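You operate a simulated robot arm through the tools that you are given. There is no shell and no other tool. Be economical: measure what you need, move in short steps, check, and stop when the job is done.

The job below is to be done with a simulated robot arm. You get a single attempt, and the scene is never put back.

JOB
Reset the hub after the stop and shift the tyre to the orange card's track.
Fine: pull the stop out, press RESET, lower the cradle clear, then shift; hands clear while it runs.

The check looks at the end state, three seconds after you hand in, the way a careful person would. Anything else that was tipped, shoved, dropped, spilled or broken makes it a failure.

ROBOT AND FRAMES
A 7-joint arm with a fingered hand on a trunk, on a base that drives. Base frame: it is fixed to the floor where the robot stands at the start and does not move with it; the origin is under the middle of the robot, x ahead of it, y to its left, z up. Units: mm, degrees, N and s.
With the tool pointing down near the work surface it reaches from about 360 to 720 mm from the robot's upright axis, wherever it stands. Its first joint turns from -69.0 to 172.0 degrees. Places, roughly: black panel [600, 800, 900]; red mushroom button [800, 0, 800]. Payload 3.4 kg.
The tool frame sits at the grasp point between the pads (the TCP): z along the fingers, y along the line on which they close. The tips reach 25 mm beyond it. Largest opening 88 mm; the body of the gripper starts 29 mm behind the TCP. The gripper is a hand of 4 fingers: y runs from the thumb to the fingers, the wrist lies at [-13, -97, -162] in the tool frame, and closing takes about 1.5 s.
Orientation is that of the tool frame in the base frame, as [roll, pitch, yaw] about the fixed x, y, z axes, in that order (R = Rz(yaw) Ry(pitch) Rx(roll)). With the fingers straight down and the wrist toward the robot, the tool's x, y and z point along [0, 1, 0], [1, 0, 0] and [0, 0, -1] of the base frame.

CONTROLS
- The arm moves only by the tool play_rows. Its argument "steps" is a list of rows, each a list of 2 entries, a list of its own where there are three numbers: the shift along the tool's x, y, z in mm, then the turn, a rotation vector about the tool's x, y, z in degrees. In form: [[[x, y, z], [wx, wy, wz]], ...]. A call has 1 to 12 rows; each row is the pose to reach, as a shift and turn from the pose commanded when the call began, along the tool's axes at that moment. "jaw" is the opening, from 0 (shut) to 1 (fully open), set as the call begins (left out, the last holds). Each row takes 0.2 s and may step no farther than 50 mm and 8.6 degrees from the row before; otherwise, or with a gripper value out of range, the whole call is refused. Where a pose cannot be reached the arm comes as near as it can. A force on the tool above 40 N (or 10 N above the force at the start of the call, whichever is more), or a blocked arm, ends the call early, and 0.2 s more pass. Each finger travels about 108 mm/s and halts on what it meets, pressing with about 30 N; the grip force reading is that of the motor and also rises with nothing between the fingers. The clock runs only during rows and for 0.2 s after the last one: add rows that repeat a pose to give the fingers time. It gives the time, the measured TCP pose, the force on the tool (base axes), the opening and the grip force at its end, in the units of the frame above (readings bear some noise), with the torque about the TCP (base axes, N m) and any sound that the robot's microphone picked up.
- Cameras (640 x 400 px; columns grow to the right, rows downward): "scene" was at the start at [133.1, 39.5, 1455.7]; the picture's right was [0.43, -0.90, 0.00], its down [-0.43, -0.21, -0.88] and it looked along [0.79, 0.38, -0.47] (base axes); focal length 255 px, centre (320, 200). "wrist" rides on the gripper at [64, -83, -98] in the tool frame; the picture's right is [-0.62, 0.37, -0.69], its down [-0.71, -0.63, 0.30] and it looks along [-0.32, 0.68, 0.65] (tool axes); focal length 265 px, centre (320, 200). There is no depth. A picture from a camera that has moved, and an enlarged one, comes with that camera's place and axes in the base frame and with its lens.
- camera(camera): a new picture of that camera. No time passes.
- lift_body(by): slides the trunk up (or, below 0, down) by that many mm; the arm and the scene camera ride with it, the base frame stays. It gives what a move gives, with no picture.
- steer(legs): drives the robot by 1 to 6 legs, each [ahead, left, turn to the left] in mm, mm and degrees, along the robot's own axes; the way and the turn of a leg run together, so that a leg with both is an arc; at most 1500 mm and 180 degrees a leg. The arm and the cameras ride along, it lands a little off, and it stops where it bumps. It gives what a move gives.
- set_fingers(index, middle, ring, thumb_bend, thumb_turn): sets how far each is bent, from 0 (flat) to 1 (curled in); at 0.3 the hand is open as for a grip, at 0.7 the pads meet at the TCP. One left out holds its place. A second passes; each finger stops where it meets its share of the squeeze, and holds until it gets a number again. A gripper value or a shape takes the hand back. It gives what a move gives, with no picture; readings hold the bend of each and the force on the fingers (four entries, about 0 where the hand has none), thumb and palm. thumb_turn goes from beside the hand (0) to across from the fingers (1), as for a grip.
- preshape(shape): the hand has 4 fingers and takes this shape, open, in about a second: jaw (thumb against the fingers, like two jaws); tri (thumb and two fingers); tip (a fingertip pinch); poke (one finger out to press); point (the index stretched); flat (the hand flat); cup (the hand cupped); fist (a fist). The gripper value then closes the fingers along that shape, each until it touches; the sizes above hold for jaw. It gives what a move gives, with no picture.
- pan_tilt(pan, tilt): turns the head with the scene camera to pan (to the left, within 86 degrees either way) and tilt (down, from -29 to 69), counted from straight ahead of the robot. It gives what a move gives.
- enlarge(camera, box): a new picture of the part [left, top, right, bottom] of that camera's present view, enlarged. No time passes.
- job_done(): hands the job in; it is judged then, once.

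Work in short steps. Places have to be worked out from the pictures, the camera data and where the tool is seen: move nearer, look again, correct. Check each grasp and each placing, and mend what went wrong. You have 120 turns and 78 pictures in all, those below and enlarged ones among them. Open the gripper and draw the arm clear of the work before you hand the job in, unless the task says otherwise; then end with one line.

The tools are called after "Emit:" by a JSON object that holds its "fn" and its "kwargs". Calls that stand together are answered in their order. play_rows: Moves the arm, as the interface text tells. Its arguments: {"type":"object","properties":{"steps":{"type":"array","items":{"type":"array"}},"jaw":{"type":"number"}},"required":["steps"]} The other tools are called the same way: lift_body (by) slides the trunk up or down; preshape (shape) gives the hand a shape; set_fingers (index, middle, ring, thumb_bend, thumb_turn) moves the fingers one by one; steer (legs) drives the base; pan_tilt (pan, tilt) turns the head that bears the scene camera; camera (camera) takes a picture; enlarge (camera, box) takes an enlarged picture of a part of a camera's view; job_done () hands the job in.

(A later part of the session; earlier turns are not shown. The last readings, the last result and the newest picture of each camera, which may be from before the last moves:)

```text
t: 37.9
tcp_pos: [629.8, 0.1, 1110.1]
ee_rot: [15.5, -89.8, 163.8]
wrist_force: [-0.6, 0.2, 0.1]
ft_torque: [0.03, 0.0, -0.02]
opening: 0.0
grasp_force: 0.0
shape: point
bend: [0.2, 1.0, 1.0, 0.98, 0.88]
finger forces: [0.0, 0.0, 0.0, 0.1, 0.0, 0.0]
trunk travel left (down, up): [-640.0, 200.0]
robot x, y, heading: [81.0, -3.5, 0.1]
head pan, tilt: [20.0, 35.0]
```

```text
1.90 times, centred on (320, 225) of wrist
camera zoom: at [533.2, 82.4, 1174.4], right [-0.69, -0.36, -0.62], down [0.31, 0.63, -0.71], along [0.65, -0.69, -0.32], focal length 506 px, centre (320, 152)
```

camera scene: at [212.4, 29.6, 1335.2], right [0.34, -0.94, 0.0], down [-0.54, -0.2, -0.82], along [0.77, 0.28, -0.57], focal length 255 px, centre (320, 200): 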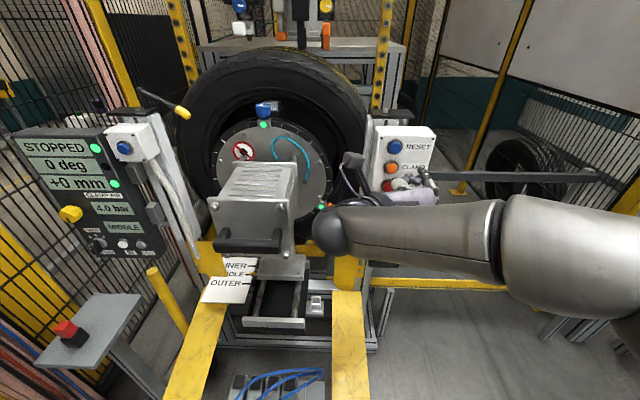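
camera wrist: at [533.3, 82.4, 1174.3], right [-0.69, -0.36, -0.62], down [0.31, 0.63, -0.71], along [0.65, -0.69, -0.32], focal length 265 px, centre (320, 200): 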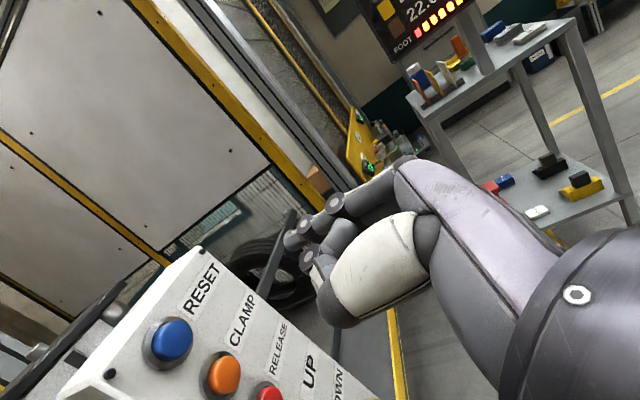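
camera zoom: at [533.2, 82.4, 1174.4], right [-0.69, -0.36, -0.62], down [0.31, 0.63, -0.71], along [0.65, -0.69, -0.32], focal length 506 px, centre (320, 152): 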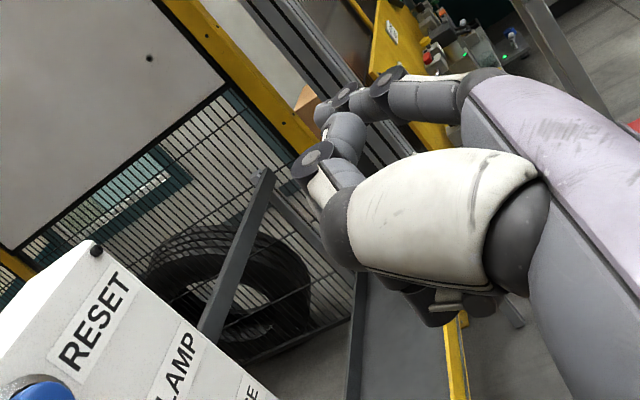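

In poke both the index and middle sit at 0.7. I want a single tip at the TCP, so I'll set the index to 0.7 and curl the rest.

Emit:
{"fn": "set_fingers", "kwargs": {"index": 0.65, "middle": 1.0, "ring": 1.0, "thumb_bend": 1.0, "thumb_turn": 0.5}}

Emit:
{"fn": "enlarge", "kwargs": {"camera": "wrist", "box": [200, 120, 440, 330]}}

Emit:
{"fn": "enlarge", "kwargs": {"camera": "scene", "box": [330, 110, 470, 220]}}

```text
t: 38.9
tcp_pos: [629.4, -0.7, 1110.7]
ee_rot: [-29.7, -89.8, -151.0]
wrist_force: [1.2, 1.0, 0.1]
ft_torque: [0.01, -0.01, 0.0]
opening: 31.4
grasp_force: 0.1
shape: fingers
bend: [0.65, 1.0, 1.0, 1.0, 0.51]
finger forces: [0.0, 0.0, 0.0, 0.0, 0.1, 0.1]
trunk travel left (down, up): [-640.0, 200.0]
robot x, y, heading: [77.3, 1.5, -0.2]
head pan, tilt: [20.0, 35.0]
```

```text
1.90 times, centred on (320, 225) of wrist
camera zoom: at [533.2, 82.4, 1174.4], right [-0.69, -0.36, -0.62], down [0.31, 0.63, -0.71], along [0.65, -0.69, -0.32], focal length 506 px, centre (320, 152)
```

zoom: 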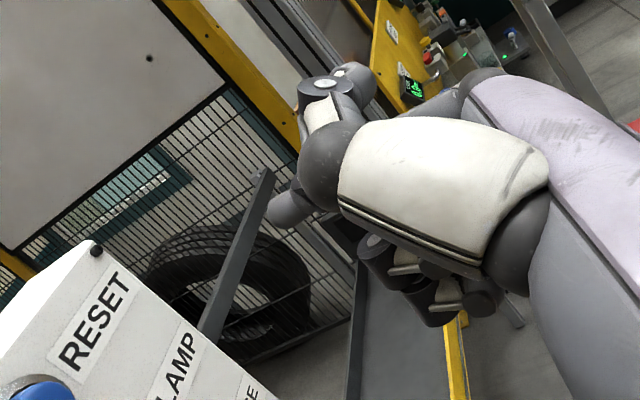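

```text
3.64 times, centred on (400, 165) of scene
camera zoom: at [212.3, 29.6, 1335.2], right [0.34, -0.94, 0.0], down [-0.54, -0.2, -0.82], along [0.77, 0.28, -0.57], focal length 928 px, centre (29, 327)
```

zoom: 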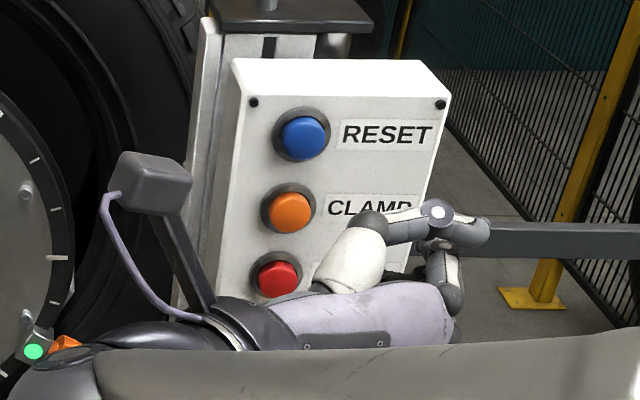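

The turned thumb sticks out. I'll go back to poke and curl only the middle finger.

Emit:
{"fn": "preshape", "kwargs": {"shape": "poke"}}

Emit:
{"fn": "set_fingers", "kwargs": {"middle": 1.0}}

Emit:
{"fn": "enlarge", "kwargs": {"camera": "wrist", "box": [200, 120, 440, 330]}}

Emit:
{"fn": "enlarge", "kwargs": {"camera": "scene", "box": [330, 110, 470, 220]}}

```text
t: 39.8
tcp_pos: [629.3, -1.2, 1111.2]
ee_rot: [-21.6, -89.7, -159.1]
wrist_force: [0.3, 0.9, 0.0]
ft_torque: [-0.03, -0.03, 0.01]
opening: 0.2
grasp_force: 0.0
shape: poke
bend: [0.7, 0.7, 0.99, 1.0, 0.87]
finger forces: [0.1, 0.0, 0.1, 0.0, 0.0, 0.0]
trunk travel left (down, up): [-640.0, 200.0]
robot x, y, heading: [76.8, 0.8, -0.1]
head pan, tilt: [20.0, 35.0]
```

```text
t: 40.8
tcp_pos: [630.1, -0.9, 1111.5]
ee_rot: [-36.5, -89.7, -144.2]
wrist_force: [-0.5, 0.0, -0.5]
ft_torque: [0.03, 0.01, 0.0]
opening: 16.8
grasp_force: 0.0
shape: fingers
bend: [0.7, 1.0, 0.99, 1.0, 0.87]
finger forces: [0.1, 0.0, 0.0, 0.1, 0.1, 0.0]
trunk travel left (down, up): [-640.0, 200.0]
robot x, y, heading: [78.2, -0.5, 0.1]
head pan, tilt: [20.0, 35.0]
```

```text
1.90 times, centred on (320, 225) of wrist
camera zoom: at [533.2, 82.4, 1174.4], right [-0.69, -0.36, -0.62], down [0.31, 0.63, -0.71], along [0.65, -0.69, -0.32], focal length 506 px, centre (320, 152)
```

zoom: 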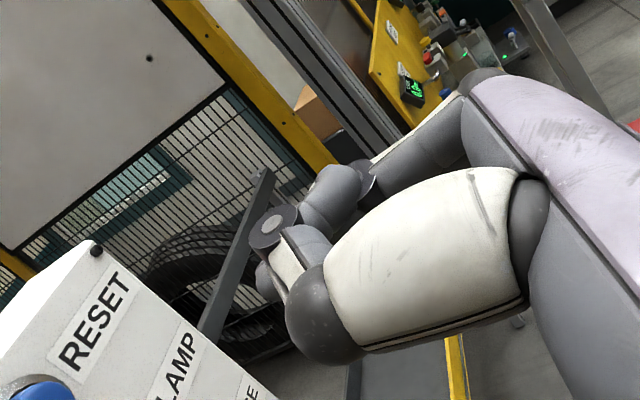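

```text
3.64 times, centred on (400, 165) of scene
camera zoom: at [212.3, 29.6, 1335.2], right [0.34, -0.94, 0.0], down [-0.54, -0.2, -0.82], along [0.77, 0.28, -0.57], focal length 928 px, centre (29, 327)
```

zoom: 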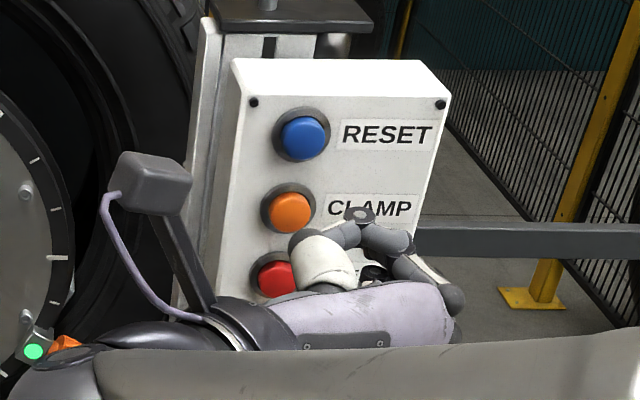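

It's unclear which finger leads. I'll try the "tip" shape closed, which should put thumb and index together at the TCP as a compact point.

Emit:
{"fn": "preshape", "kwargs": {"shape": "tip"}}

Emit:
{"fn": "play_rows", "kwargs": {"steps": [[[0, 0, 0], [0, 0, 0]], [[0, 0, 0], [0, 0, 0]], [[0, 0, 0], [0, 0, 0]], [[0, 0, 0], [0, 0, 0]], [[0, 0, 0], [0, 0, 0]]], "jaw": 0}}

Emit:
{"fn": "enlarge", "kwargs": {"camera": "wrist", "box": [200, 120, 440, 330]}}

Emit:
{"fn": "enlarge", "kwargs": {"camera": "scene", "box": [330, 110, 470, 220]}}

```text
t: 41.7
tcp_pos: [629.4, 0.5, 1112.2]
ee_rot: [-22.7, -89.7, -158.0]
wrist_force: [0.3, 0.0, -0.5]
ft_torque: [0.03, -0.01, -0.02]
opening: 87.8
grasp_force: 0.0
shape: tip
bend: [0.3, 0.98, 0.99, 0.3, 0.98]
finger forces: [0.1, 0.1, 0.1, 0.1, 0.1, 0.0]
trunk travel left (down, up): [-640.0, 200.0]
robot x, y, heading: [78.4, 2.5, -0.1]
head pan, tilt: [20.0, 35.0]
```

```text
t: 42.9
tcp_pos: [630.3, -1.2, 1111.8]
ee_rot: [-25.6, -89.8, -155.1]
wrist_force: [-0.6, -0.6, 0.6]
ft_torque: [-0.02, -0.02, 0.01]
opening: 0.1
grasp_force: 30.1
shape: tip
bend: [0.7, 1.0, 1.0, 0.78, 1.0]
finger forces: [0.0, 0.1, 0.0, 0.0, 0.0, 0.0]
trunk travel left (down, up): [-640.0, 200.0]
robot x, y, heading: [79.0, -3.1, 0.0]
head pan, tilt: [20.0, 35.0]
```

```text
1.90 times, centred on (320, 225) of wrist
camera zoom: at [533.2, 82.4, 1174.4], right [-0.69, -0.36, -0.62], down [0.31, 0.63, -0.71], along [0.65, -0.69, -0.32], focal length 506 px, centre (320, 152)
```

zoom: 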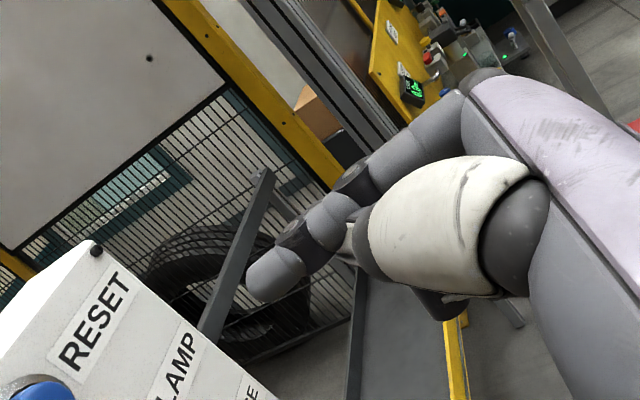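

```text
3.64 times, centred on (400, 165) of scene
camera zoom: at [212.3, 29.6, 1335.2], right [0.34, -0.94, 0.0], down [-0.54, -0.2, -0.82], along [0.77, 0.28, -0.57], focal length 928 px, centre (29, 327)
```

zoom: 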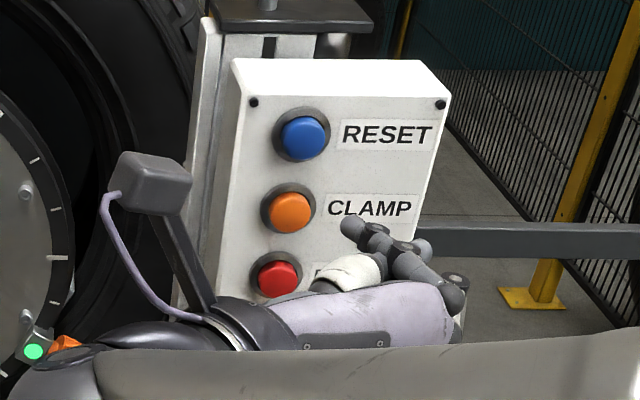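

The tip pinch is compact, with its end at about TCP + (22, +10 in y, 0). I'll move in front of RESET, about 25 mm short, and check alignment.

Emit:
{"fn": "play_rows", "kwargs": {"steps": [[[3, -23, 25], [0, 0, 0]], [[3, -46, 50], [0, 0, 0]], [[3, -46, 70], [0, 0, 0]]]}}

Emit:
{"fn": "camera", "kwargs": {"camera": "wrist"}}

Emit:
{"fn": "enlarge", "kwargs": {"camera": "scene", "box": [330, 110, 470, 220]}}

```text
t: 43.7
tcp_pos: [702.0, 45.1, 1114.3]
ee_rot: [-68.6, -89.9, -112.2]
wrist_force: [0.1, 0.6, -0.2]
ft_torque: [-0.02, -0.03, -0.01]
opening: 0.2
grasp_force: 30.5
shape: tip
bend: [0.7, 1.0, 1.0, 0.78, 1.0]
finger forces: [0.0, 0.1, 0.0, 0.0, 0.0, 0.0]
trunk travel left (down, up): [-640.0, 200.0]
robot x, y, heading: [79.3, -0.0, 0.2]
head pan, tilt: [20.0, 35.0]
```

```text
34 pictures are left
camera wrist: at [604.4, 127.3, 1177.3], right [-0.7, -0.36, -0.62], down [0.31, 0.63, -0.71], along [0.65, -0.69, -0.32], focal length 265 px, centre (320, 200)
```

wrist: 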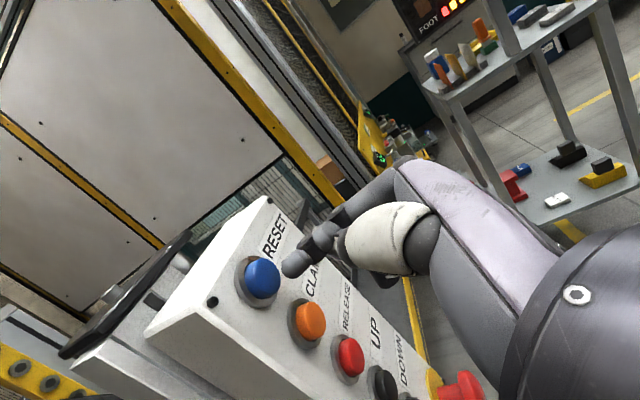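

```text
3.64 times, centred on (400, 165) of scene
camera zoom: at [212.9, 29.4, 1335.2], right [0.34, -0.94, 0.0], down [-0.54, -0.2, -0.82], along [0.77, 0.28, -0.57], focal length 928 px, centre (29, 327)
```

zoom: 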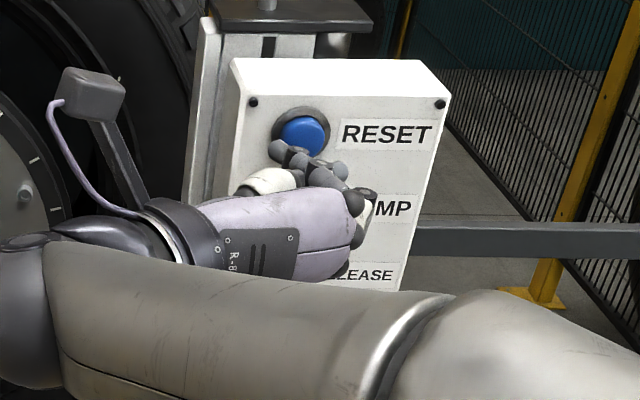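

Triangulation puts RESET at (757, 54, 1111) and the fingertip at (707, 63, 1122). I'll correct 10 mm right and 11 mm down, then press forward in small steps.

Emit:
{"fn": "play_rows", "kwargs": {"steps": [[[-11, 10, 10], [0, 0, 0]], [[-11, 10, 30], [0, 0, 0]], [[-11, 10, 40], [0, 0, 0]], [[-11, 10, 45], [0, 0, 0]], [[-11, 10, 49], [0, 0, 0]], [[-11, 10, 53], [0, 0, 0]], [[-11, 10, 57], [0, 0, 0]], [[-11, 10, 61], [0, 0, 0]]]}}

Emit:
{"fn": "camera", "kwargs": {"camera": "wrist"}}

```text
t: 45.5
tcp_pos: [753.4, 29.2, 1109.4]
ee_rot: [-25.1, -89.3, -155.6]
wrist_force: [-33.9, -12.0, -6.6]
ft_torque: [-0.07, -0.26, 0.72]
opening: 0.0
grasp_force: 29.7
shape: tip
bend: [0.71, 1.0, 1.0, 0.78, 1.0]
finger forces: [36.7, 0.0, 0.1, 0.1, 0.0, 0.0]
trunk travel left (down, up): [-640.0, 200.0]
robot x, y, heading: [76.0, 0.8, -0.0]
head pan, tilt: [20.0, 35.0]
```

```text
32 pictures are left
camera wrist: at [656.4, 113.1, 1171.9], right [-0.69, -0.36, -0.63], down [0.32, 0.63, -0.71], along [0.65, -0.69, -0.32], focal length 265 px, centre (320, 200)
```

wrist: 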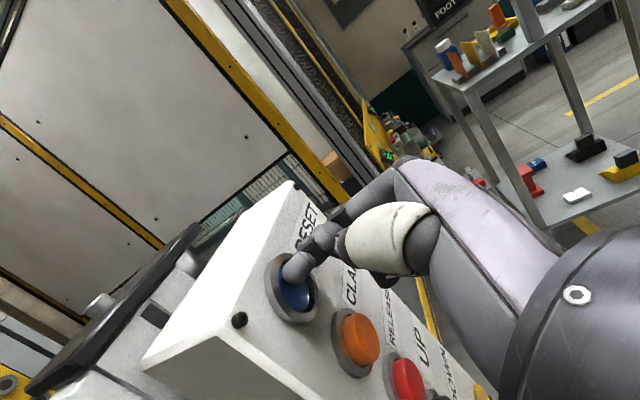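

RESET is fully depressed under the fingertip. I'll back off and look at the lamp and panel.

Emit:
{"fn": "play_rows", "kwargs": {"steps": [[[0, 0, -20], [0, 0, 0]], [[0, 0, -50], [0, 0, 0]], [[0, 0, -90], [0, 0, 0]]]}}

Emit:
{"fn": "camera", "kwargs": {"camera": "scene"}}

```text
t: 46.3
tcp_pos: [669.1, 35.2, 1105.7]
ee_rot: [-41.2, -89.7, -139.3]
wrist_force: [-0.1, -0.2, 0.7]
ft_torque: [0.01, -0.01, 0.05]
opening: 0.0
grasp_force: 30.2
shape: tip
bend: [0.7, 1.0, 1.0, 0.78, 1.0]
finger forces: [0.0, 0.0, 0.0, 0.1, 0.0, 0.1]
trunk travel left (down, up): [-640.0, 200.0]
robot x, y, heading: [79.2, -1.2, -0.2]
head pan, tilt: [20.0, 35.0]
```

```text
31 pictures are left
camera scene: at [211.8, 29.7, 1335.3], right [0.34, -0.94, 0.0], down [-0.54, -0.2, -0.82], along [0.77, 0.28, -0.57], focal length 255 px, centre (320, 200)
```

scene: 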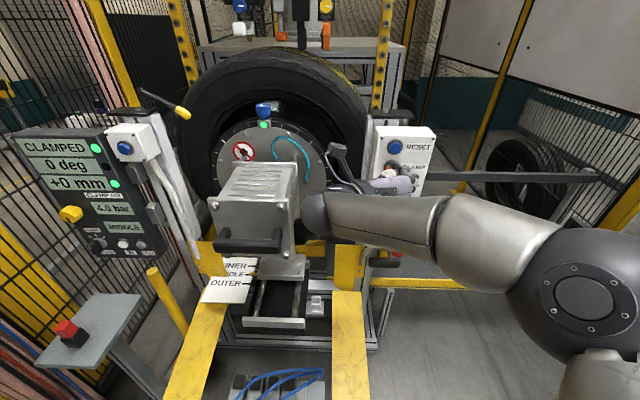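

The panel now reads CLAMPED. Next is DOWN at z≈910: I'll lower the trunk 203 mm at this standoff and verify alignment.

Emit:
{"fn": "lift_body", "kwargs": {"by": -203}}

Emit:
{"fn": "camera", "kwargs": {"camera": "wrist"}}

Emit:
{"fn": "camera", "kwargs": {"camera": "scene"}}

```text
t: 48.5
tcp_pos: [671.9, 35.5, 900.7]
ee_rot: [-12.2, -89.8, -168.5]
wrist_force: [-0.1, 0.5, -0.1]
ft_torque: [0.0, 0.02, 0.0]
opening: 0.0
grasp_force: 29.9
shape: tip
bend: [0.7, 1.0, 1.0, 0.78, 1.0]
finger forces: [0.1, 0.0, 0.0, 0.0, 0.1, 0.0]
trunk travel left (down, up): [-437.0, 403.0]
robot x, y, heading: [78.7, -0.5, -0.1]
head pan, tilt: [20.0, 35.0]
```

```text
30 pictures are left
camera wrist: at [574.3, 117.9, 963.8], right [-0.69, -0.36, -0.62], down [0.31, 0.63, -0.71], along [0.65, -0.69, -0.32], focal length 265 px, centre (320, 200)
```

wrist: 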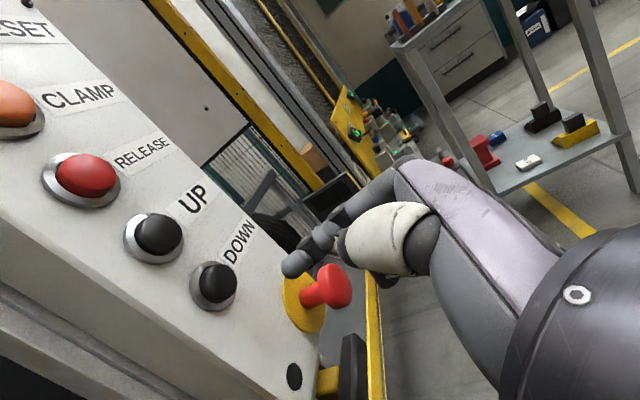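

```text
29 pictures are left
camera scene: at [212.2, 29.7, 1132.2], right [0.34, -0.94, 0.0], down [-0.54, -0.2, -0.82], along [0.77, 0.28, -0.57], focal length 255 px, centre (320, 200)
```

scene: 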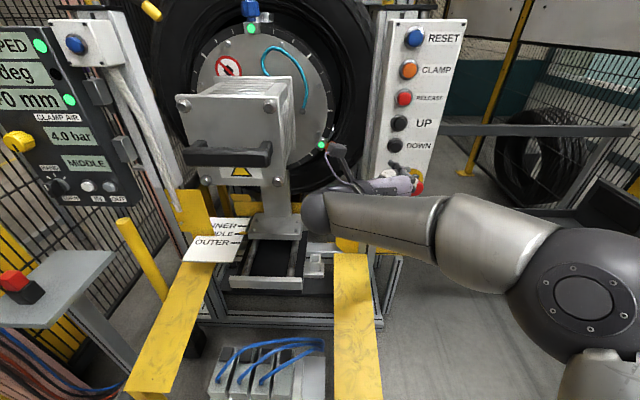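

DOWN lies exactly on the fingertip's forward line. I'll press it and hold briefly in case it is hold-to-run.

Emit:
{"fn": "play_rows", "kwargs": {"steps": [[[0, 0, 30], [0, 0, 0]], [[0, 0, 60], [0, 0, 0]], [[0, 0, 70], [0, 0, 0]], [[0, 0, 76], [0, 0, 0]], [[0, 0, 80], [0, 0, 0]], [[0, 0, 84], [0, 0, 0]], [[0, 0, 87], [0, 0, 0]], [[0, 0, 87], [0, 0, 0]], [[0, 0, 87], [0, 0, 0]], [[0, 0, 87], [0, 0, 0]], [[0, 0, 87], [0, 0, 0]], [[0, 0, 87], [0, 0, 0]]]}}

Emit:
{"fn": "camera", "kwargs": {"camera": "scene"}}

```text
t: 51.1
tcp_pos: [752.3, 30.4, 904.7]
ee_rot: [-34.7, -89.3, -146.1]
wrist_force: [-35.4, -14.9, -7.9]
ft_torque: [-0.08, -0.23, 0.69]
opening: 0.0
grasp_force: 30.4
shape: tip
bend: [0.71, 1.0, 1.0, 0.78, 1.0]
finger forces: [38.3, 0.0, 0.0, 0.0, 0.1, 0.0]
trunk travel left (down, up): [-437.0, 403.0]
robot x, y, heading: [78.1, -2.0, -0.1]
head pan, tilt: [20.0, 35.0]
```

```text
28 pictures are left
camera scene: at [206.4, 26.8, 1133.0], right [0.34, -0.94, 0.0], down [-0.53, -0.19, -0.82], along [0.77, 0.28, -0.57], focal length 255 px, centre (320, 200)
```

scene: 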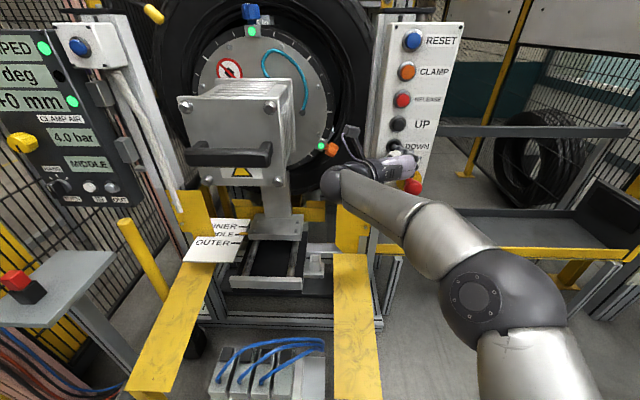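

DOWN is held with ~35 N. I'll keep holding and look closely under the tyre.

Emit:
{"fn": "enlarge", "kwargs": {"camera": "scene", "box": [170, 150, 380, 290]}}

Emit:
{"fn": "play_rows", "kwargs": {"steps": [[[0, 0, 0], [0, 0, 0]], [[0, 0, 0], [0, 0, 0]], [[0, 0, 0], [0, 0, 0]], [[0, 0, 0], [0, 0, 0]], [[0, 0, 0], [0, 0, 0]], [[0, 0, 0], [0, 0, 0]], [[0, 0, 0], [0, 0, 0]], [[0, 0, 0], [0, 0, 0]], [[0, 0, 0], [0, 0, 0]], [[0, 0, 0], [0, 0, 0]], [[0, 0, 0], [0, 0, 0]], [[0, 0, 0], [0, 0, 0]]]}}

Emit:
{"fn": "enlarge", "kwargs": {"camera": "scene", "box": [170, 150, 380, 290]}}

```text
2.86 times, centred on (275, 220) of scene
camera zoom: at [206.4, 26.8, 1133.0], right [0.34, -0.94, 0.0], down [-0.53, -0.19, -0.82], along [0.77, 0.28, -0.57], focal length 730 px, centre (449, 143)
```

zoom: 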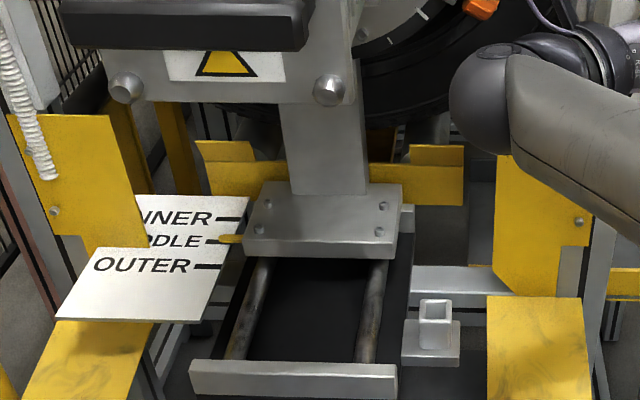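

```text
t: 53.7
tcp_pos: [753.1, 30.3, 905.1]
ee_rot: [-32.7, -89.4, -148.2]
wrist_force: [-35.9, -14.1, -10.0]
ft_torque: [-0.08, -0.21, 0.68]
opening: 0.2
grasp_force: 30.2
shape: tip
bend: [0.71, 1.0, 1.0, 0.78, 1.0]
finger forces: [38.6, 0.0, 0.0, 0.0, 0.1, 0.0]
trunk travel left (down, up): [-437.0, 403.0]
robot x, y, heading: [74.8, -1.4, 0.2]
head pan, tilt: [20.0, 35.0]
```

```text
2.86 times, centred on (275, 220) of scene
camera zoom: at [206.5, 26.7, 1133.0], right [0.34, -0.94, 0.0], down [-0.53, -0.19, -0.82], along [0.77, 0.28, -0.57], focal length 730 px, centre (449, 143)
```

zoom: 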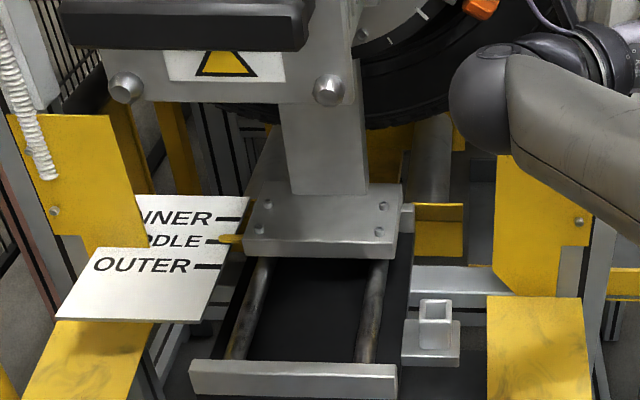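

The cradle (yellow plate) is lowering while I hold. I'll keep holding until it stops.

Emit:
{"fn": "play_rows", "kwargs": {"steps": [[[0, 0, 0], [0, 0, 0]], [[0, 0, 0], [0, 0, 0]], [[0, 0, 0], [0, 0, 0]], [[0, 0, 0], [0, 0, 0]], [[0, 0, 0], [0, 0, 0]], [[0, 0, 0], [0, 0, 0]], [[0, 0, 0], [0, 0, 0]], [[0, 0, 0], [0, 0, 0]], [[0, 0, 0], [0, 0, 0]], [[0, 0, 0], [0, 0, 0]], [[0, 0, 0], [0, 0, 0]], [[0, 0, 0], [0, 0, 0]]]}}

Emit:
{"fn": "play_rows", "kwargs": {"steps": [[[0, 0, 0], [0, 0, 0]], [[0, 0, 0], [0, 0, 0]], [[0, 0, 0], [0, 0, 0]], [[0, 0, 0], [0, 0, 0]], [[0, 0, 0], [0, 0, 0]], [[0, 0, 0], [0, 0, 0]], [[0, 0, 0], [0, 0, 0]], [[0, 0, 0], [0, 0, 0]], [[0, 0, 0], [0, 0, 0]], [[0, 0, 0], [0, 0, 0]], [[0, 0, 0], [0, 0, 0]], [[0, 0, 0], [0, 0, 0]]]}}

Emit:
{"fn": "enlarge", "kwargs": {"camera": "scene", "box": [170, 150, 380, 290]}}

```text
t: 56.3
tcp_pos: [752.5, 31.5, 905.8]
ee_rot: [-40.0, -89.4, -140.9]
wrist_force: [-35.9, -15.7, -9.4]
ft_torque: [-0.06, -0.22, 0.72]
opening: 0.0
grasp_force: 29.7
shape: tip
bend: [0.71, 1.0, 1.0, 0.78, 1.0]
finger forces: [38.7, 0.0, 0.0, 0.0, 0.1, 0.0]
trunk travel left (down, up): [-437.0, 403.0]
robot x, y, heading: [79.4, 0.6, 0.0]
head pan, tilt: [20.0, 35.0]
```

```text
t: 58.9
tcp_pos: [753.3, 30.9, 905.6]
ee_rot: [-33.3, -89.4, -147.4]
wrist_force: [-35.9, -14.8, -10.1]
ft_torque: [-0.07, -0.22, 0.75]
opening: 0.0
grasp_force: 30.1
shape: tip
bend: [0.71, 1.0, 1.0, 0.78, 1.0]
finger forces: [38.4, 0.0, 0.0, 0.1, 0.0, 0.0]
trunk travel left (down, up): [-437.0, 403.0]
robot x, y, heading: [80.5, -1.0, -0.3]
head pan, tilt: [20.0, 35.0]
```

```text
2.86 times, centred on (275, 220) of scene
camera zoom: at [206.5, 26.7, 1133.0], right [0.34, -0.94, 0.0], down [-0.53, -0.19, -0.82], along [0.77, 0.28, -0.57], focal length 730 px, centre (449, 143)
```

zoom: 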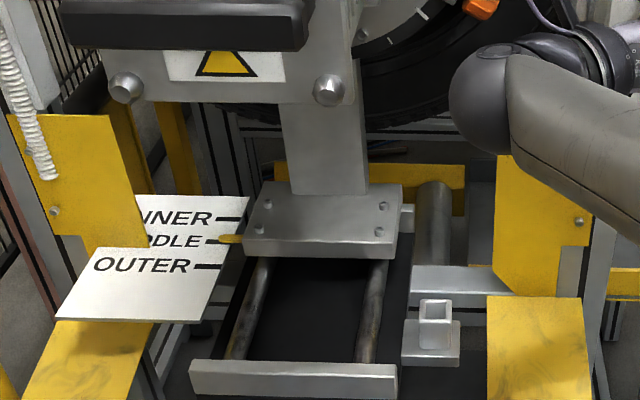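

It's much lower now. I'll hold a few more seconds and see whether it still moves.

Emit:
{"fn": "play_rows", "kwargs": {"steps": [[[0, 0, 0], [0, 0, 0]], [[0, 0, 0], [0, 0, 0]], [[0, 0, 0], [0, 0, 0]], [[0, 0, 0], [0, 0, 0]], [[0, 0, 0], [0, 0, 0]], [[0, 0, 0], [0, 0, 0]], [[0, 0, 0], [0, 0, 0]], [[0, 0, 0], [0, 0, 0]], [[0, 0, 0], [0, 0, 0]], [[0, 0, 0], [0, 0, 0]], [[0, 0, 0], [0, 0, 0]], [[0, 0, 0], [0, 0, 0]]]}}

Emit:
{"fn": "play_rows", "kwargs": {"steps": [[[0, 0, 0], [0, 0, 0]], [[0, 0, 0], [0, 0, 0]], [[0, 0, 0], [0, 0, 0]], [[0, 0, 0], [0, 0, 0]], [[0, 0, 0], [0, 0, 0]], [[0, 0, 0], [0, 0, 0]], [[0, 0, 0], [0, 0, 0]], [[0, 0, 0], [0, 0, 0]], [[0, 0, 0], [0, 0, 0]], [[0, 0, 0], [0, 0, 0]], [[0, 0, 0], [0, 0, 0]], [[0, 0, 0], [0, 0, 0]]]}}

Emit:
{"fn": "enlarge", "kwargs": {"camera": "scene", "box": [170, 150, 380, 290]}}

```text
t: 61.5
tcp_pos: [752.8, 31.0, 904.2]
ee_rot: [-26.0, -89.5, -154.8]
wrist_force: [-36.1, -14.6, -9.3]
ft_torque: [-0.09, -0.24, 0.69]
opening: 0.1
grasp_force: 30.4
shape: tip
bend: [0.71, 1.0, 1.0, 0.78, 1.0]
finger forces: [38.6, 0.0, 0.0, 0.0, 0.0, 0.0]
trunk travel left (down, up): [-437.0, 403.0]
robot x, y, heading: [76.2, -3.6, -0.0]
head pan, tilt: [20.0, 35.0]
```

```text
t: 64.1
tcp_pos: [752.7, 31.3, 903.6]
ee_rot: [-30.0, -89.4, -150.8]
wrist_force: [-35.6, -15.2, -9.9]
ft_torque: [-0.09, -0.21, 0.71]
opening: 0.1
grasp_force: 30.2
shape: tip
bend: [0.71, 1.0, 1.0, 0.78, 1.0]
finger forces: [38.6, 0.0, 0.0, 0.0, 0.0, 0.0]
trunk travel left (down, up): [-437.0, 403.0]
robot x, y, heading: [83.1, 3.1, -0.2]
head pan, tilt: [20.0, 35.0]
```

```text
2.86 times, centred on (275, 220) of scene
camera zoom: at [206.5, 26.7, 1133.0], right [0.34, -0.94, 0.0], down [-0.53, -0.19, -0.82], along [0.77, 0.28, -0.57], focal length 730 px, centre (449, 143)
```

zoom: 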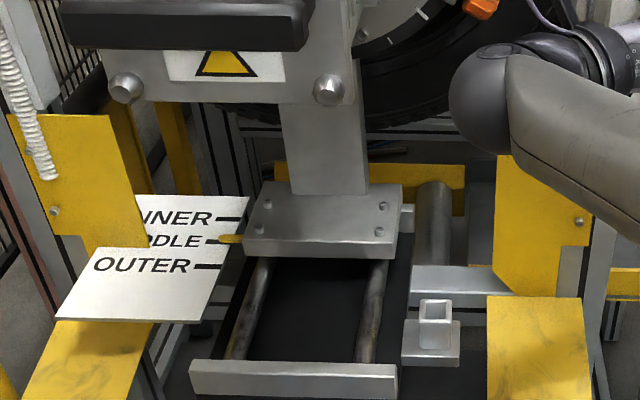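

The cradle is fully down and stopped. I'll back the hand off, raise the trunk, and look at the panel for the shift controls.

Emit:
{"fn": "play_rows", "kwargs": {"steps": [[[0, 0, -30], [0, 0, 0]], [[0, 0, -80], [0, 0, 0]], [[0, 0, -130], [0, 0, 0]], [[0, 0, -180], [0, 0, 0]], [[0, 0, -230], [0, 0, 0]]]}}

Emit:
{"fn": "lift_body", "kwargs": {"by": 100}}

Emit:
{"fn": "pan_tilt", "kwargs": {"pan": 50, "tilt": 30}}

Emit:
{"fn": "camera", "kwargs": {"camera": "scene"}}

```text
t: 65.3
tcp_pos: [525.7, 37.8, 901.3]
ee_rot: [-24.7, -89.7, -156.0]
wrist_force: [-0.9, -0.2, 0.2]
ft_torque: [-0.03, -0.04, 0.0]
opening: 0.2
grasp_force: 30.3
shape: tip
bend: [0.7, 1.0, 1.0, 0.78, 1.0]
finger forces: [0.1, 0.0, 0.0, 0.1, 0.1, 0.0]
trunk travel left (down, up): [-437.0, 403.0]
robot x, y, heading: [77.4, -0.6, -0.0]
head pan, tilt: [20.0, 35.0]
```

```text
t: 66.6
tcp_pos: [527.0, 38.3, 1000.5]
ee_rot: [-22.0, -89.7, -158.7]
wrist_force: [1.0, 0.0, -0.1]
ft_torque: [-0.02, 0.0, -0.03]
opening: 0.0
grasp_force: 30.2
shape: tip
bend: [0.7, 1.0, 1.0, 0.78, 1.0]
finger forces: [0.0, 0.0, 0.0, 0.0, 0.0, 0.1]
trunk travel left (down, up): [-537.0, 303.0]
robot x, y, heading: [80.4, 1.3, -0.1]
head pan, tilt: [20.0, 35.0]
```

```text
t: 67.6
tcp_pos: [526.1, 38.1, 1000.1]
ee_rot: [-6.2, -89.8, -174.4]
wrist_force: [0.3, -0.4, -0.9]
ft_torque: [-0.02, -0.03, 0.0]
opening: 0.1
grasp_force: 30.4
shape: tip
bend: [0.7, 1.0, 1.0, 0.78, 1.0]
finger forces: [0.0, 0.1, 0.0, 0.1, 0.0, 0.0]
trunk travel left (down, up): [-537.0, 303.0]
robot x, y, heading: [80.1, -0.3, -0.4]
head pan, tilt: [50.0, 30.0]
```

```text
23 pictures are left
camera scene: at [187.7, 68.8, 1240.0], right [0.77, -0.64, 0.0], down [-0.32, -0.38, -0.87], along [0.56, 0.66, -0.5], focal length 255 px, centre (320, 200)
```

scene: 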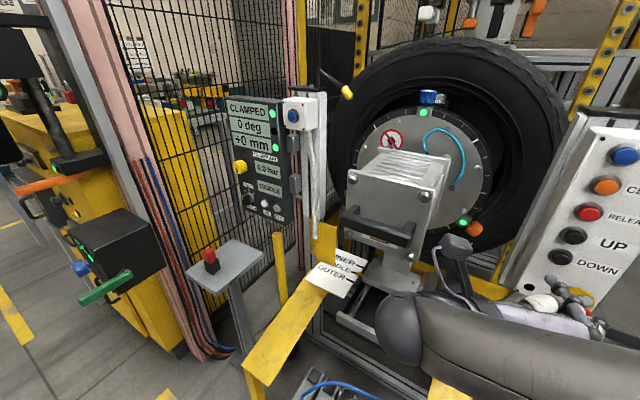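

OUT is at about (555, 728, 780). The panel faces about 26° toward the robot, and the red pedestal button is near (315, 740, 697), so I must stay clear of it. I'll read the panel knob closely.

Emit:
{"fn": "enlarge", "kwargs": {"camera": "scene", "box": [222, 150, 302, 220]}}

```text
5.71 times, centred on (262, 185) of scene
camera zoom: at [187.7, 68.8, 1240.0], right [0.77, -0.64, 0.0], down [-0.32, -0.38, -0.87], along [0.56, 0.66, -0.5], focal length 1459 px, centre (651, 286)
```

zoom: 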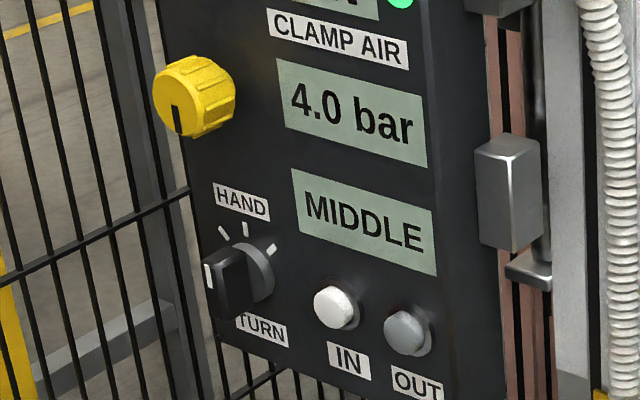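

Plan: roll the hand 180° so the wrist hangs on the right, clear of the pedestal button and post. Then I'll back off and turn the base to face the panel squarely.

Emit:
{"fn": "play_rows", "kwargs": {"steps": [[[0, 0, -20], [0, 0, -8.2]], [[0, 0, -40], [0, 0, -16.4]], [[0, 0, -60], [0, 0, -24.6]], [[0, 0, -60], [0, 0, -32.8]], [[0, 0, -60], [0, 0, -41]], [[0, 0, -60], [0, 0, -49.2]], [[0, 0, -60], [0, 0, -57.4]], [[0, 0, -60], [0, 0, -65.6]], [[0, 0, -60], [0, 0, -73.8]], [[0, 0, -60], [0, 0, -82]], [[0, 0, -60], [0, 0, -90]]]}}

Emit:
{"fn": "play_rows", "kwargs": {"steps": [[[0, 0, 0], [0, 0, -8.2]], [[0, 0, 0], [0, 0, -16.4]], [[0, 0, 0], [0, 0, -24.6]], [[0, 0, 0], [0, 0, -32.8]], [[0, 0, 0], [0, 0, -41]], [[0, 0, 0], [0, 0, -49.2]], [[0, 0, 0], [0, 0, -57.4]], [[0, 0, 0], [0, 0, -65.6]], [[0, 0, 0], [0, 0, -73.8]], [[0, 0, 0], [0, 0, -82]], [[0, 0, 0], [0, 0, -90]]]}}

Emit:
{"fn": "camera", "kwargs": {"camera": "scene"}}

```text
t: 70.0
tcp_pos: [466.9, 38.0, 1000.6]
ee_rot: [89.9, 0.0, 89.3]
wrist_force: [-0.2, 0.2, -0.2]
ft_torque: [-0.02, -0.02, -0.02]
opening: 0.0
grasp_force: 30.1
shape: tip
bend: [0.7, 1.0, 1.0, 0.78, 1.0]
finger forces: [0.0, 0.1, 0.1, 0.0, 0.0, 0.1]
trunk travel left (down, up): [-537.0, 303.0]
robot x, y, heading: [76.1, 4.2, 0.0]
head pan, tilt: [50.0, 30.0]
```

```text
t: 72.4
tcp_pos: [482.4, 49.8, 1011.0]
ee_rot: [55.9, 89.9, 55.4]
wrist_force: [-0.5, -0.3, -0.2]
ft_torque: [0.03, 0.0, -0.01]
opening: 0.0
grasp_force: 30.0
shape: tip
bend: [0.7, 1.0, 1.0, 0.78, 1.0]
finger forces: [0.0, 0.0, 0.1, 0.0, 0.0, 0.0]
out of reach, approached as far as the arm can: row 2, 3, 4, 5, 6, 7, 8, 9, 10, 11
trunk travel left (down, up): [-537.0, 303.0]
robot x, y, heading: [78.1, 3.1, -0.1]
head pan, tilt: [50.0, 30.0]
```

```text
21 pictures are left
camera scene: at [187.5, 68.5, 1240.0], right [0.77, -0.64, 0.0], down [-0.32, -0.38, -0.87], along [0.56, 0.66, -0.5], focal length 255 px, centre (320, 200)
```

scene: 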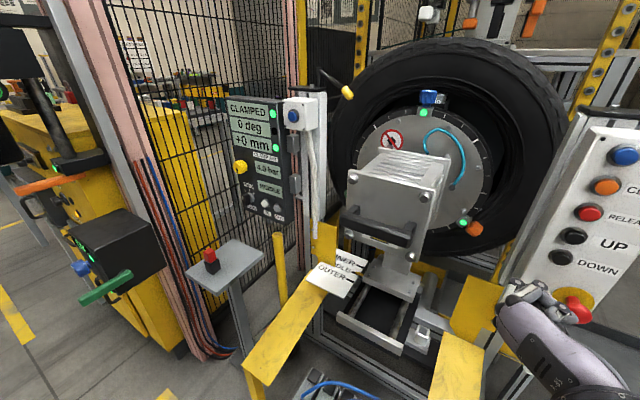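

The roll succeeded, with a small position shift. Now I'll drive back and left, then turn 26.5° toward the panel, with the hand kept high at z≈1010.

Emit:
{"fn": "steer", "kwargs": {"legs": [[-96, 0, 0], [0, 395, 0], [0, 0, 26.5]]}}

Emit:
{"fn": "pan_tilt", "kwargs": {"pan": 0, "tilt": 35}}

Emit:
{"fn": "camera", "kwargs": {"camera": "scene"}}

Emit:
{"fn": "camera", "kwargs": {"camera": "wrist"}}

```text
t: 76.9
tcp_pos: [323.9, 619.3, 1010.2]
ee_rot: [33.2, 89.8, 59.0]
wrist_force: [-0.2, -0.1, -0.4]
ft_torque: [0.04, 0.0, -0.01]
opening: 0.0
grasp_force: 30.2
shape: tip
bend: [0.7, 1.0, 1.0, 0.78, 1.0]
finger forces: [0.0, 0.0, 0.0, 0.0, 0.1, 0.0]
trunk travel left (down, up): [-537.0, 303.0]
robot x, y, heading: [-20.5, 391.4, 26.2]
head pan, tilt: [50.0, 30.0]
```

```text
t: 78.1
tcp_pos: [322.8, 619.3, 1010.4]
ee_rot: [42.5, 89.8, 68.2]
wrist_force: [-0.2, 0.4, 0.5]
ft_torque: [0.01, 0.02, -0.01]
opening: 0.1
grasp_force: 30.1
shape: tip
bend: [0.7, 1.0, 1.0, 0.78, 1.0]
finger forces: [0.0, 0.0, 0.1, 0.0, 0.0, 0.0]
trunk travel left (down, up): [-537.0, 303.0]
robot x, y, heading: [-14.4, 395.7, 26.3]
head pan, tilt: [0.0, 35.0]
```

```text
20 pictures are left
camera scene: at [108.3, 455.9, 1232.2], right [0.44, -0.9, 0.0], down [-0.51, -0.25, -0.82], along [0.73, 0.36, -0.57], focal length 255 px, centre (320, 200)
```

scene: 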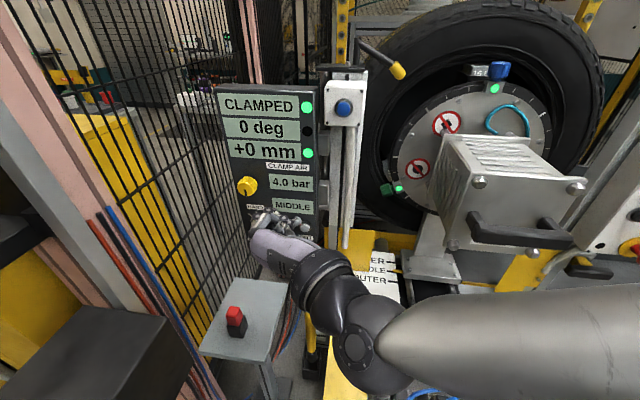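

```text
19 pictures are left
camera wrist: at [271.7, 500.0, 945.0], right [-0.79, 0.03, 0.62], down [0.55, -0.44, 0.71], along [0.29, 0.9, 0.33], focal length 265 px, centre (320, 200)
```

wrist: 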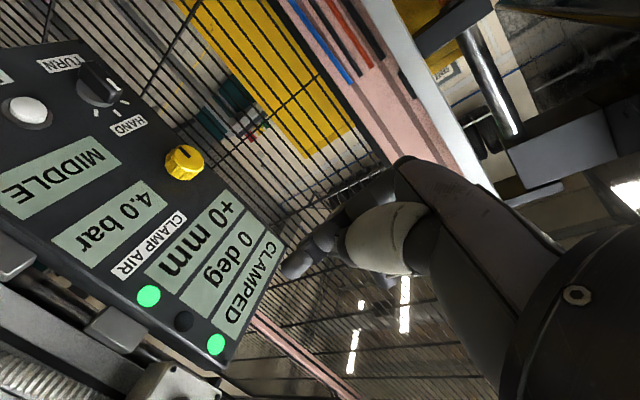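

Facing the panel squarely. I'll zoom on the knob and IN from the wrist camera.

Emit:
{"fn": "enlarge", "kwargs": {"camera": "wrist", "box": [0, 40, 160, 150]}}

```text
3.64 times, centred on (80, 95) of wrist
camera zoom: at [271.7, 500.0, 945.0], right [-0.79, 0.03, 0.62], down [0.55, -0.44, 0.71], along [0.29, 0.9, 0.33], focal length 965 px, centre (1193, 582)
```

zoom: 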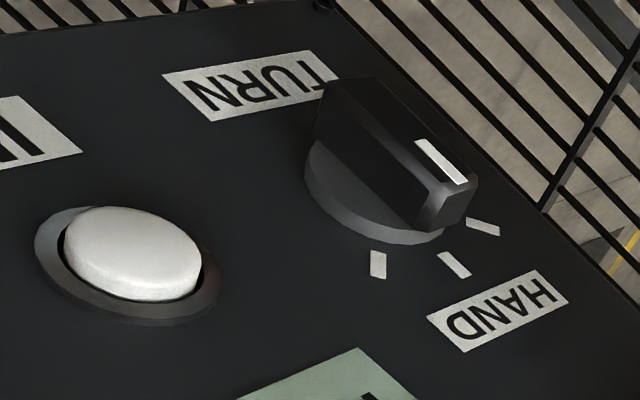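

The knob points at HAND (it governs turning), so I only need OUT. I'll move forward to about 100 mm from the panel, then lower to button height.

Emit:
{"fn": "play_rows", "kwargs": {"steps": [[[0, 4, 45], [0, 0, 0]], [[0, 9, 90], [0, 0, 0]], [[0, 13, 130], [0, 0, 0]], [[0, 13, 140], [0, 0, 0]]]}}

Emit:
{"fn": "lift_body", "kwargs": {"by": -120}}

Emit:
{"fn": "camera", "kwargs": {"camera": "wrist"}}

Emit:
{"fn": "camera", "kwargs": {"camera": "scene"}}

```text
t: 79.1
tcp_pos: [443.4, 691.5, 1010.2]
ee_rot: [29.8, 89.8, 55.5]
wrist_force: [-0.8, 0.2, 0.2]
ft_torque: [0.01, -0.01, -0.01]
opening: 0.0
grasp_force: 30.0
shape: tip
bend: [0.7, 1.0, 1.0, 0.78, 1.0]
finger forces: [0.0, 0.0, 0.0, 0.0, 0.0, 0.1]
trunk travel left (down, up): [-537.0, 303.0]
robot x, y, heading: [-15.1, 393.5, 26.5]
head pan, tilt: [0.0, 35.0]
```

```text
t: 80.6
tcp_pos: [443.5, 690.0, 890.7]
ee_rot: [23.3, 89.8, 49.0]
wrist_force: [1.0, 0.2, 0.5]
ft_torque: [-0.05, 0.02, 0.02]
opening: 0.1
grasp_force: 29.9
shape: tip
bend: [0.7, 1.0, 1.0, 0.78, 1.0]
finger forces: [0.1, 0.1, 0.1, 0.0, 0.1, 0.0]
trunk travel left (down, up): [-417.0, 423.0]
robot x, y, heading: [-14.3, 391.8, 26.2]
head pan, tilt: [0.0, 35.0]
```

```text
17 pictures are left
camera wrist: at [391.8, 572.2, 825.2], right [-0.79, 0.03, 0.62], down [0.55, -0.44, 0.71], along [0.29, 0.9, 0.33], focal length 265 px, centre (320, 200)
```

wrist: 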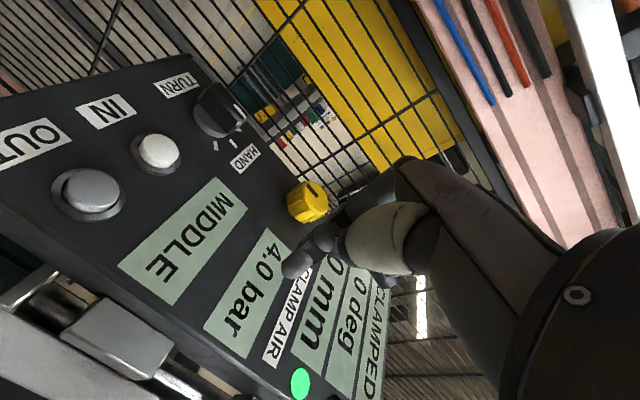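

```text
16 pictures are left
camera scene: at [108.2, 455.9, 1112.2], right [0.44, -0.9, 0.0], down [-0.51, -0.25, -0.82], along [0.73, 0.36, -0.57], focal length 255 px, centre (320, 200)
```

scene: 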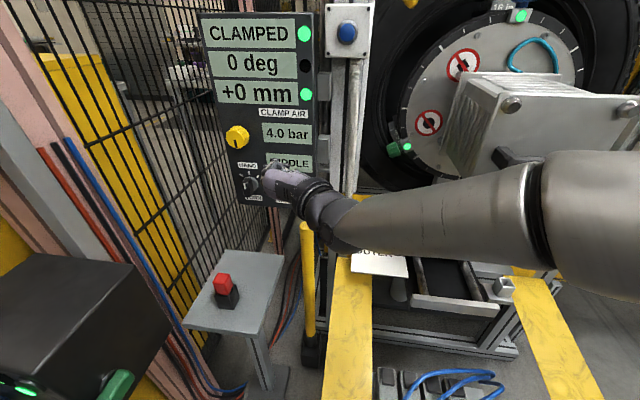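

OUT refined to about (553, 722, 786). I'll lower 96 mm and check the fingertip line.

Emit:
{"fn": "lift_body", "kwargs": {"by": -96}}

Emit:
{"fn": "play_rows", "kwargs": {"steps": [[[0, 0, 25], [0, 0, 0]], [[0, 0, 55], [0, 0, 0]]]}}

Emit:
{"fn": "camera", "kwargs": {"camera": "wrist"}}

Emit:
{"fn": "enlarge", "kwargs": {"camera": "scene", "box": [220, 40, 400, 220]}}

```text
t: 81.9
tcp_pos: [442.8, 691.5, 794.3]
ee_rot: [22.0, 89.8, 47.7]
wrist_force: [-0.5, 0.3, 0.9]
ft_torque: [-0.01, 0.0, 0.01]
opening: 0.0
grasp_force: 30.1
shape: tip
bend: [0.7, 1.0, 1.0, 0.78, 1.0]
finger forces: [0.1, 0.0, 0.1, 0.0, 0.0, 0.0]
trunk travel left (down, up): [-321.0, 519.0]
robot x, y, heading: [-18.6, 391.8, 26.4]
head pan, tilt: [0.0, 35.0]
```

```text
t: 82.5
tcp_pos: [491.9, 715.6, 795.4]
ee_rot: [14.0, 89.8, 39.7]
wrist_force: [0.1, 0.5, 0.3]
ft_torque: [0.02, 0.0, 0.02]
opening: 0.0
grasp_force: 30.4
shape: tip
bend: [0.7, 1.0, 1.0, 0.78, 1.0]
finger forces: [0.0, 0.0, 0.1, 0.0, 0.0, 0.0]
trunk travel left (down, up): [-321.0, 519.0]
robot x, y, heading: [-15.0, 395.8, 26.4]
head pan, tilt: [0.0, 35.0]
```

```text
15 pictures are left
camera wrist: at [441.6, 596.2, 729.0], right [-0.79, 0.03, 0.62], down [0.55, -0.44, 0.71], along [0.29, 0.9, 0.33], focal length 265 px, centre (320, 200)
```

wrist: 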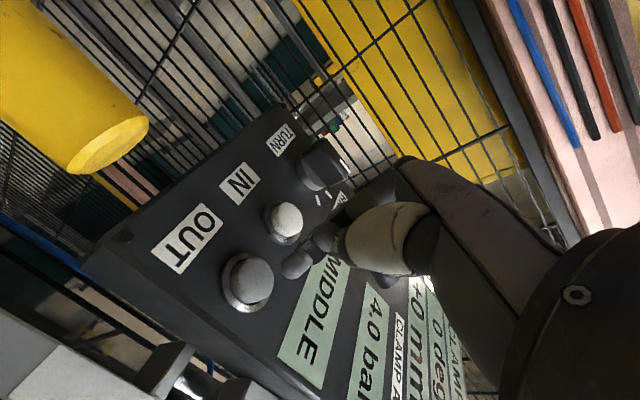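

```text
2.22 times, centred on (310, 130) of scene
camera zoom: at [108.5, 456.0, 1016.2], right [0.44, -0.9, 0.0], down [-0.51, -0.25, -0.82], along [0.73, 0.36, -0.57], focal length 567 px, centre (342, 356)
```

zoom: 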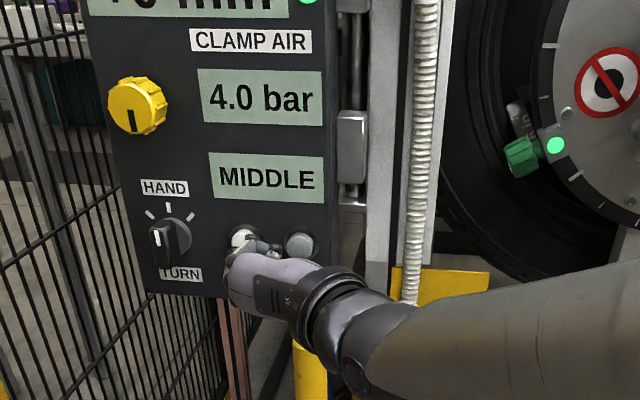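

The wrist view says nearly aligned, but the scene view suggests the tip may be left of OUT. I'll zoom closer.

Emit:
{"fn": "enlarge", "kwargs": {"camera": "scene", "box": [270, 130, 330, 170]}}

```text
10.00 times, centred on (300, 150) of scene
camera zoom: at [108.5, 456.0, 1016.2], right [0.44, -0.9, 0.0], down [-0.51, -0.25, -0.82], along [0.73, 0.36, -0.57], focal length 2553 px, centre (520, 700)
```

zoom: 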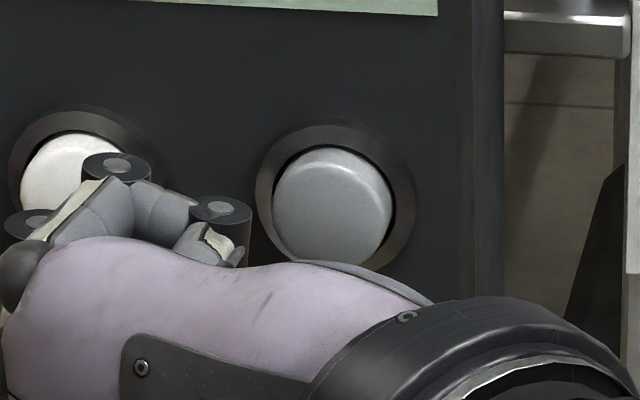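

Two wrist views triangulate OUT at (545, 714, 788). The tip needs 6 mm right and ~39 mm forward, which matches the line check. I'll press OUT now.

Emit:
{"fn": "play_rows", "kwargs": {"steps": [[[0, -6, 15], [0, 0, 0]], [[0, -6, 30], [0, 0, 0]], [[0, -6, 38], [0, 0, 0]], [[0, -6, 42], [0, 0, 0]], [[0, -6, 46], [0, 0, 0]], [[0, -6, 50], [0, 0, 0]]]}}

Emit:
{"fn": "camera", "kwargs": {"camera": "wrist"}}

Emit:
{"fn": "camera", "kwargs": {"camera": "scene"}}

```text
t: 83.6
tcp_pos: [526.9, 730.2, 795.1]
ee_rot: [22.8, 89.7, 49.1]
wrist_force: [-21.4, -8.5, 3.3]
ft_torque: [-0.1, 0.11, -0.5]
opening: 0.1
grasp_force: 30.0
shape: tip
bend: [0.72, 1.0, 1.0, 0.78, 1.0]
finger forces: [21.6, 0.0, 0.0, 0.0, 1.7, 0.0]
trunk travel left (down, up): [-321.0, 519.0]
robot x, y, heading: [-16.5, 395.1, 26.2]
head pan, tilt: [0.0, 35.0]
stopped in row 5: the force on the tool passed its limit at 44 N (the readings are from after the stop); the commanded pose is now the measured one
```

```text
12 pictures are left
camera wrist: at [477.0, 611.0, 730.6], right [-0.79, 0.02, 0.62], down [0.55, -0.43, 0.72], along [0.28, 0.9, 0.33], focal length 265 px, centre (320, 200)
```

wrist: 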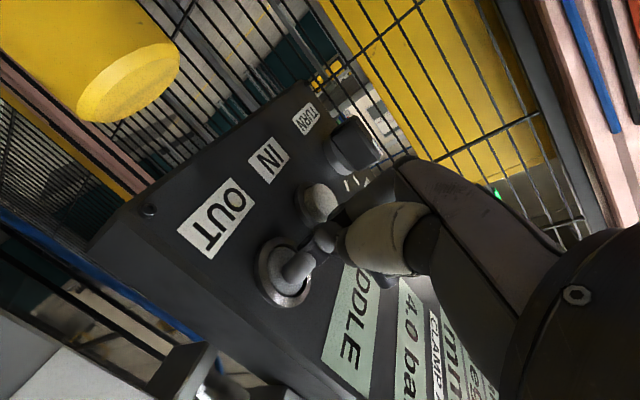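

```text
11 pictures are left
camera scene: at [103.6, 453.9, 1016.9], right [0.44, -0.9, 0.0], down [-0.51, -0.25, -0.82], along [0.74, 0.36, -0.57], focal length 255 px, centre (320, 200)
```

scene: 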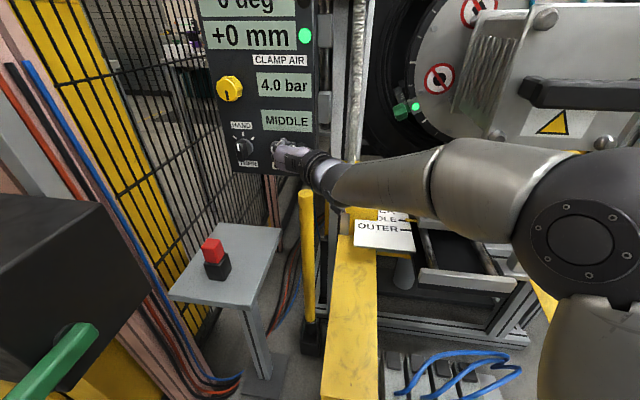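

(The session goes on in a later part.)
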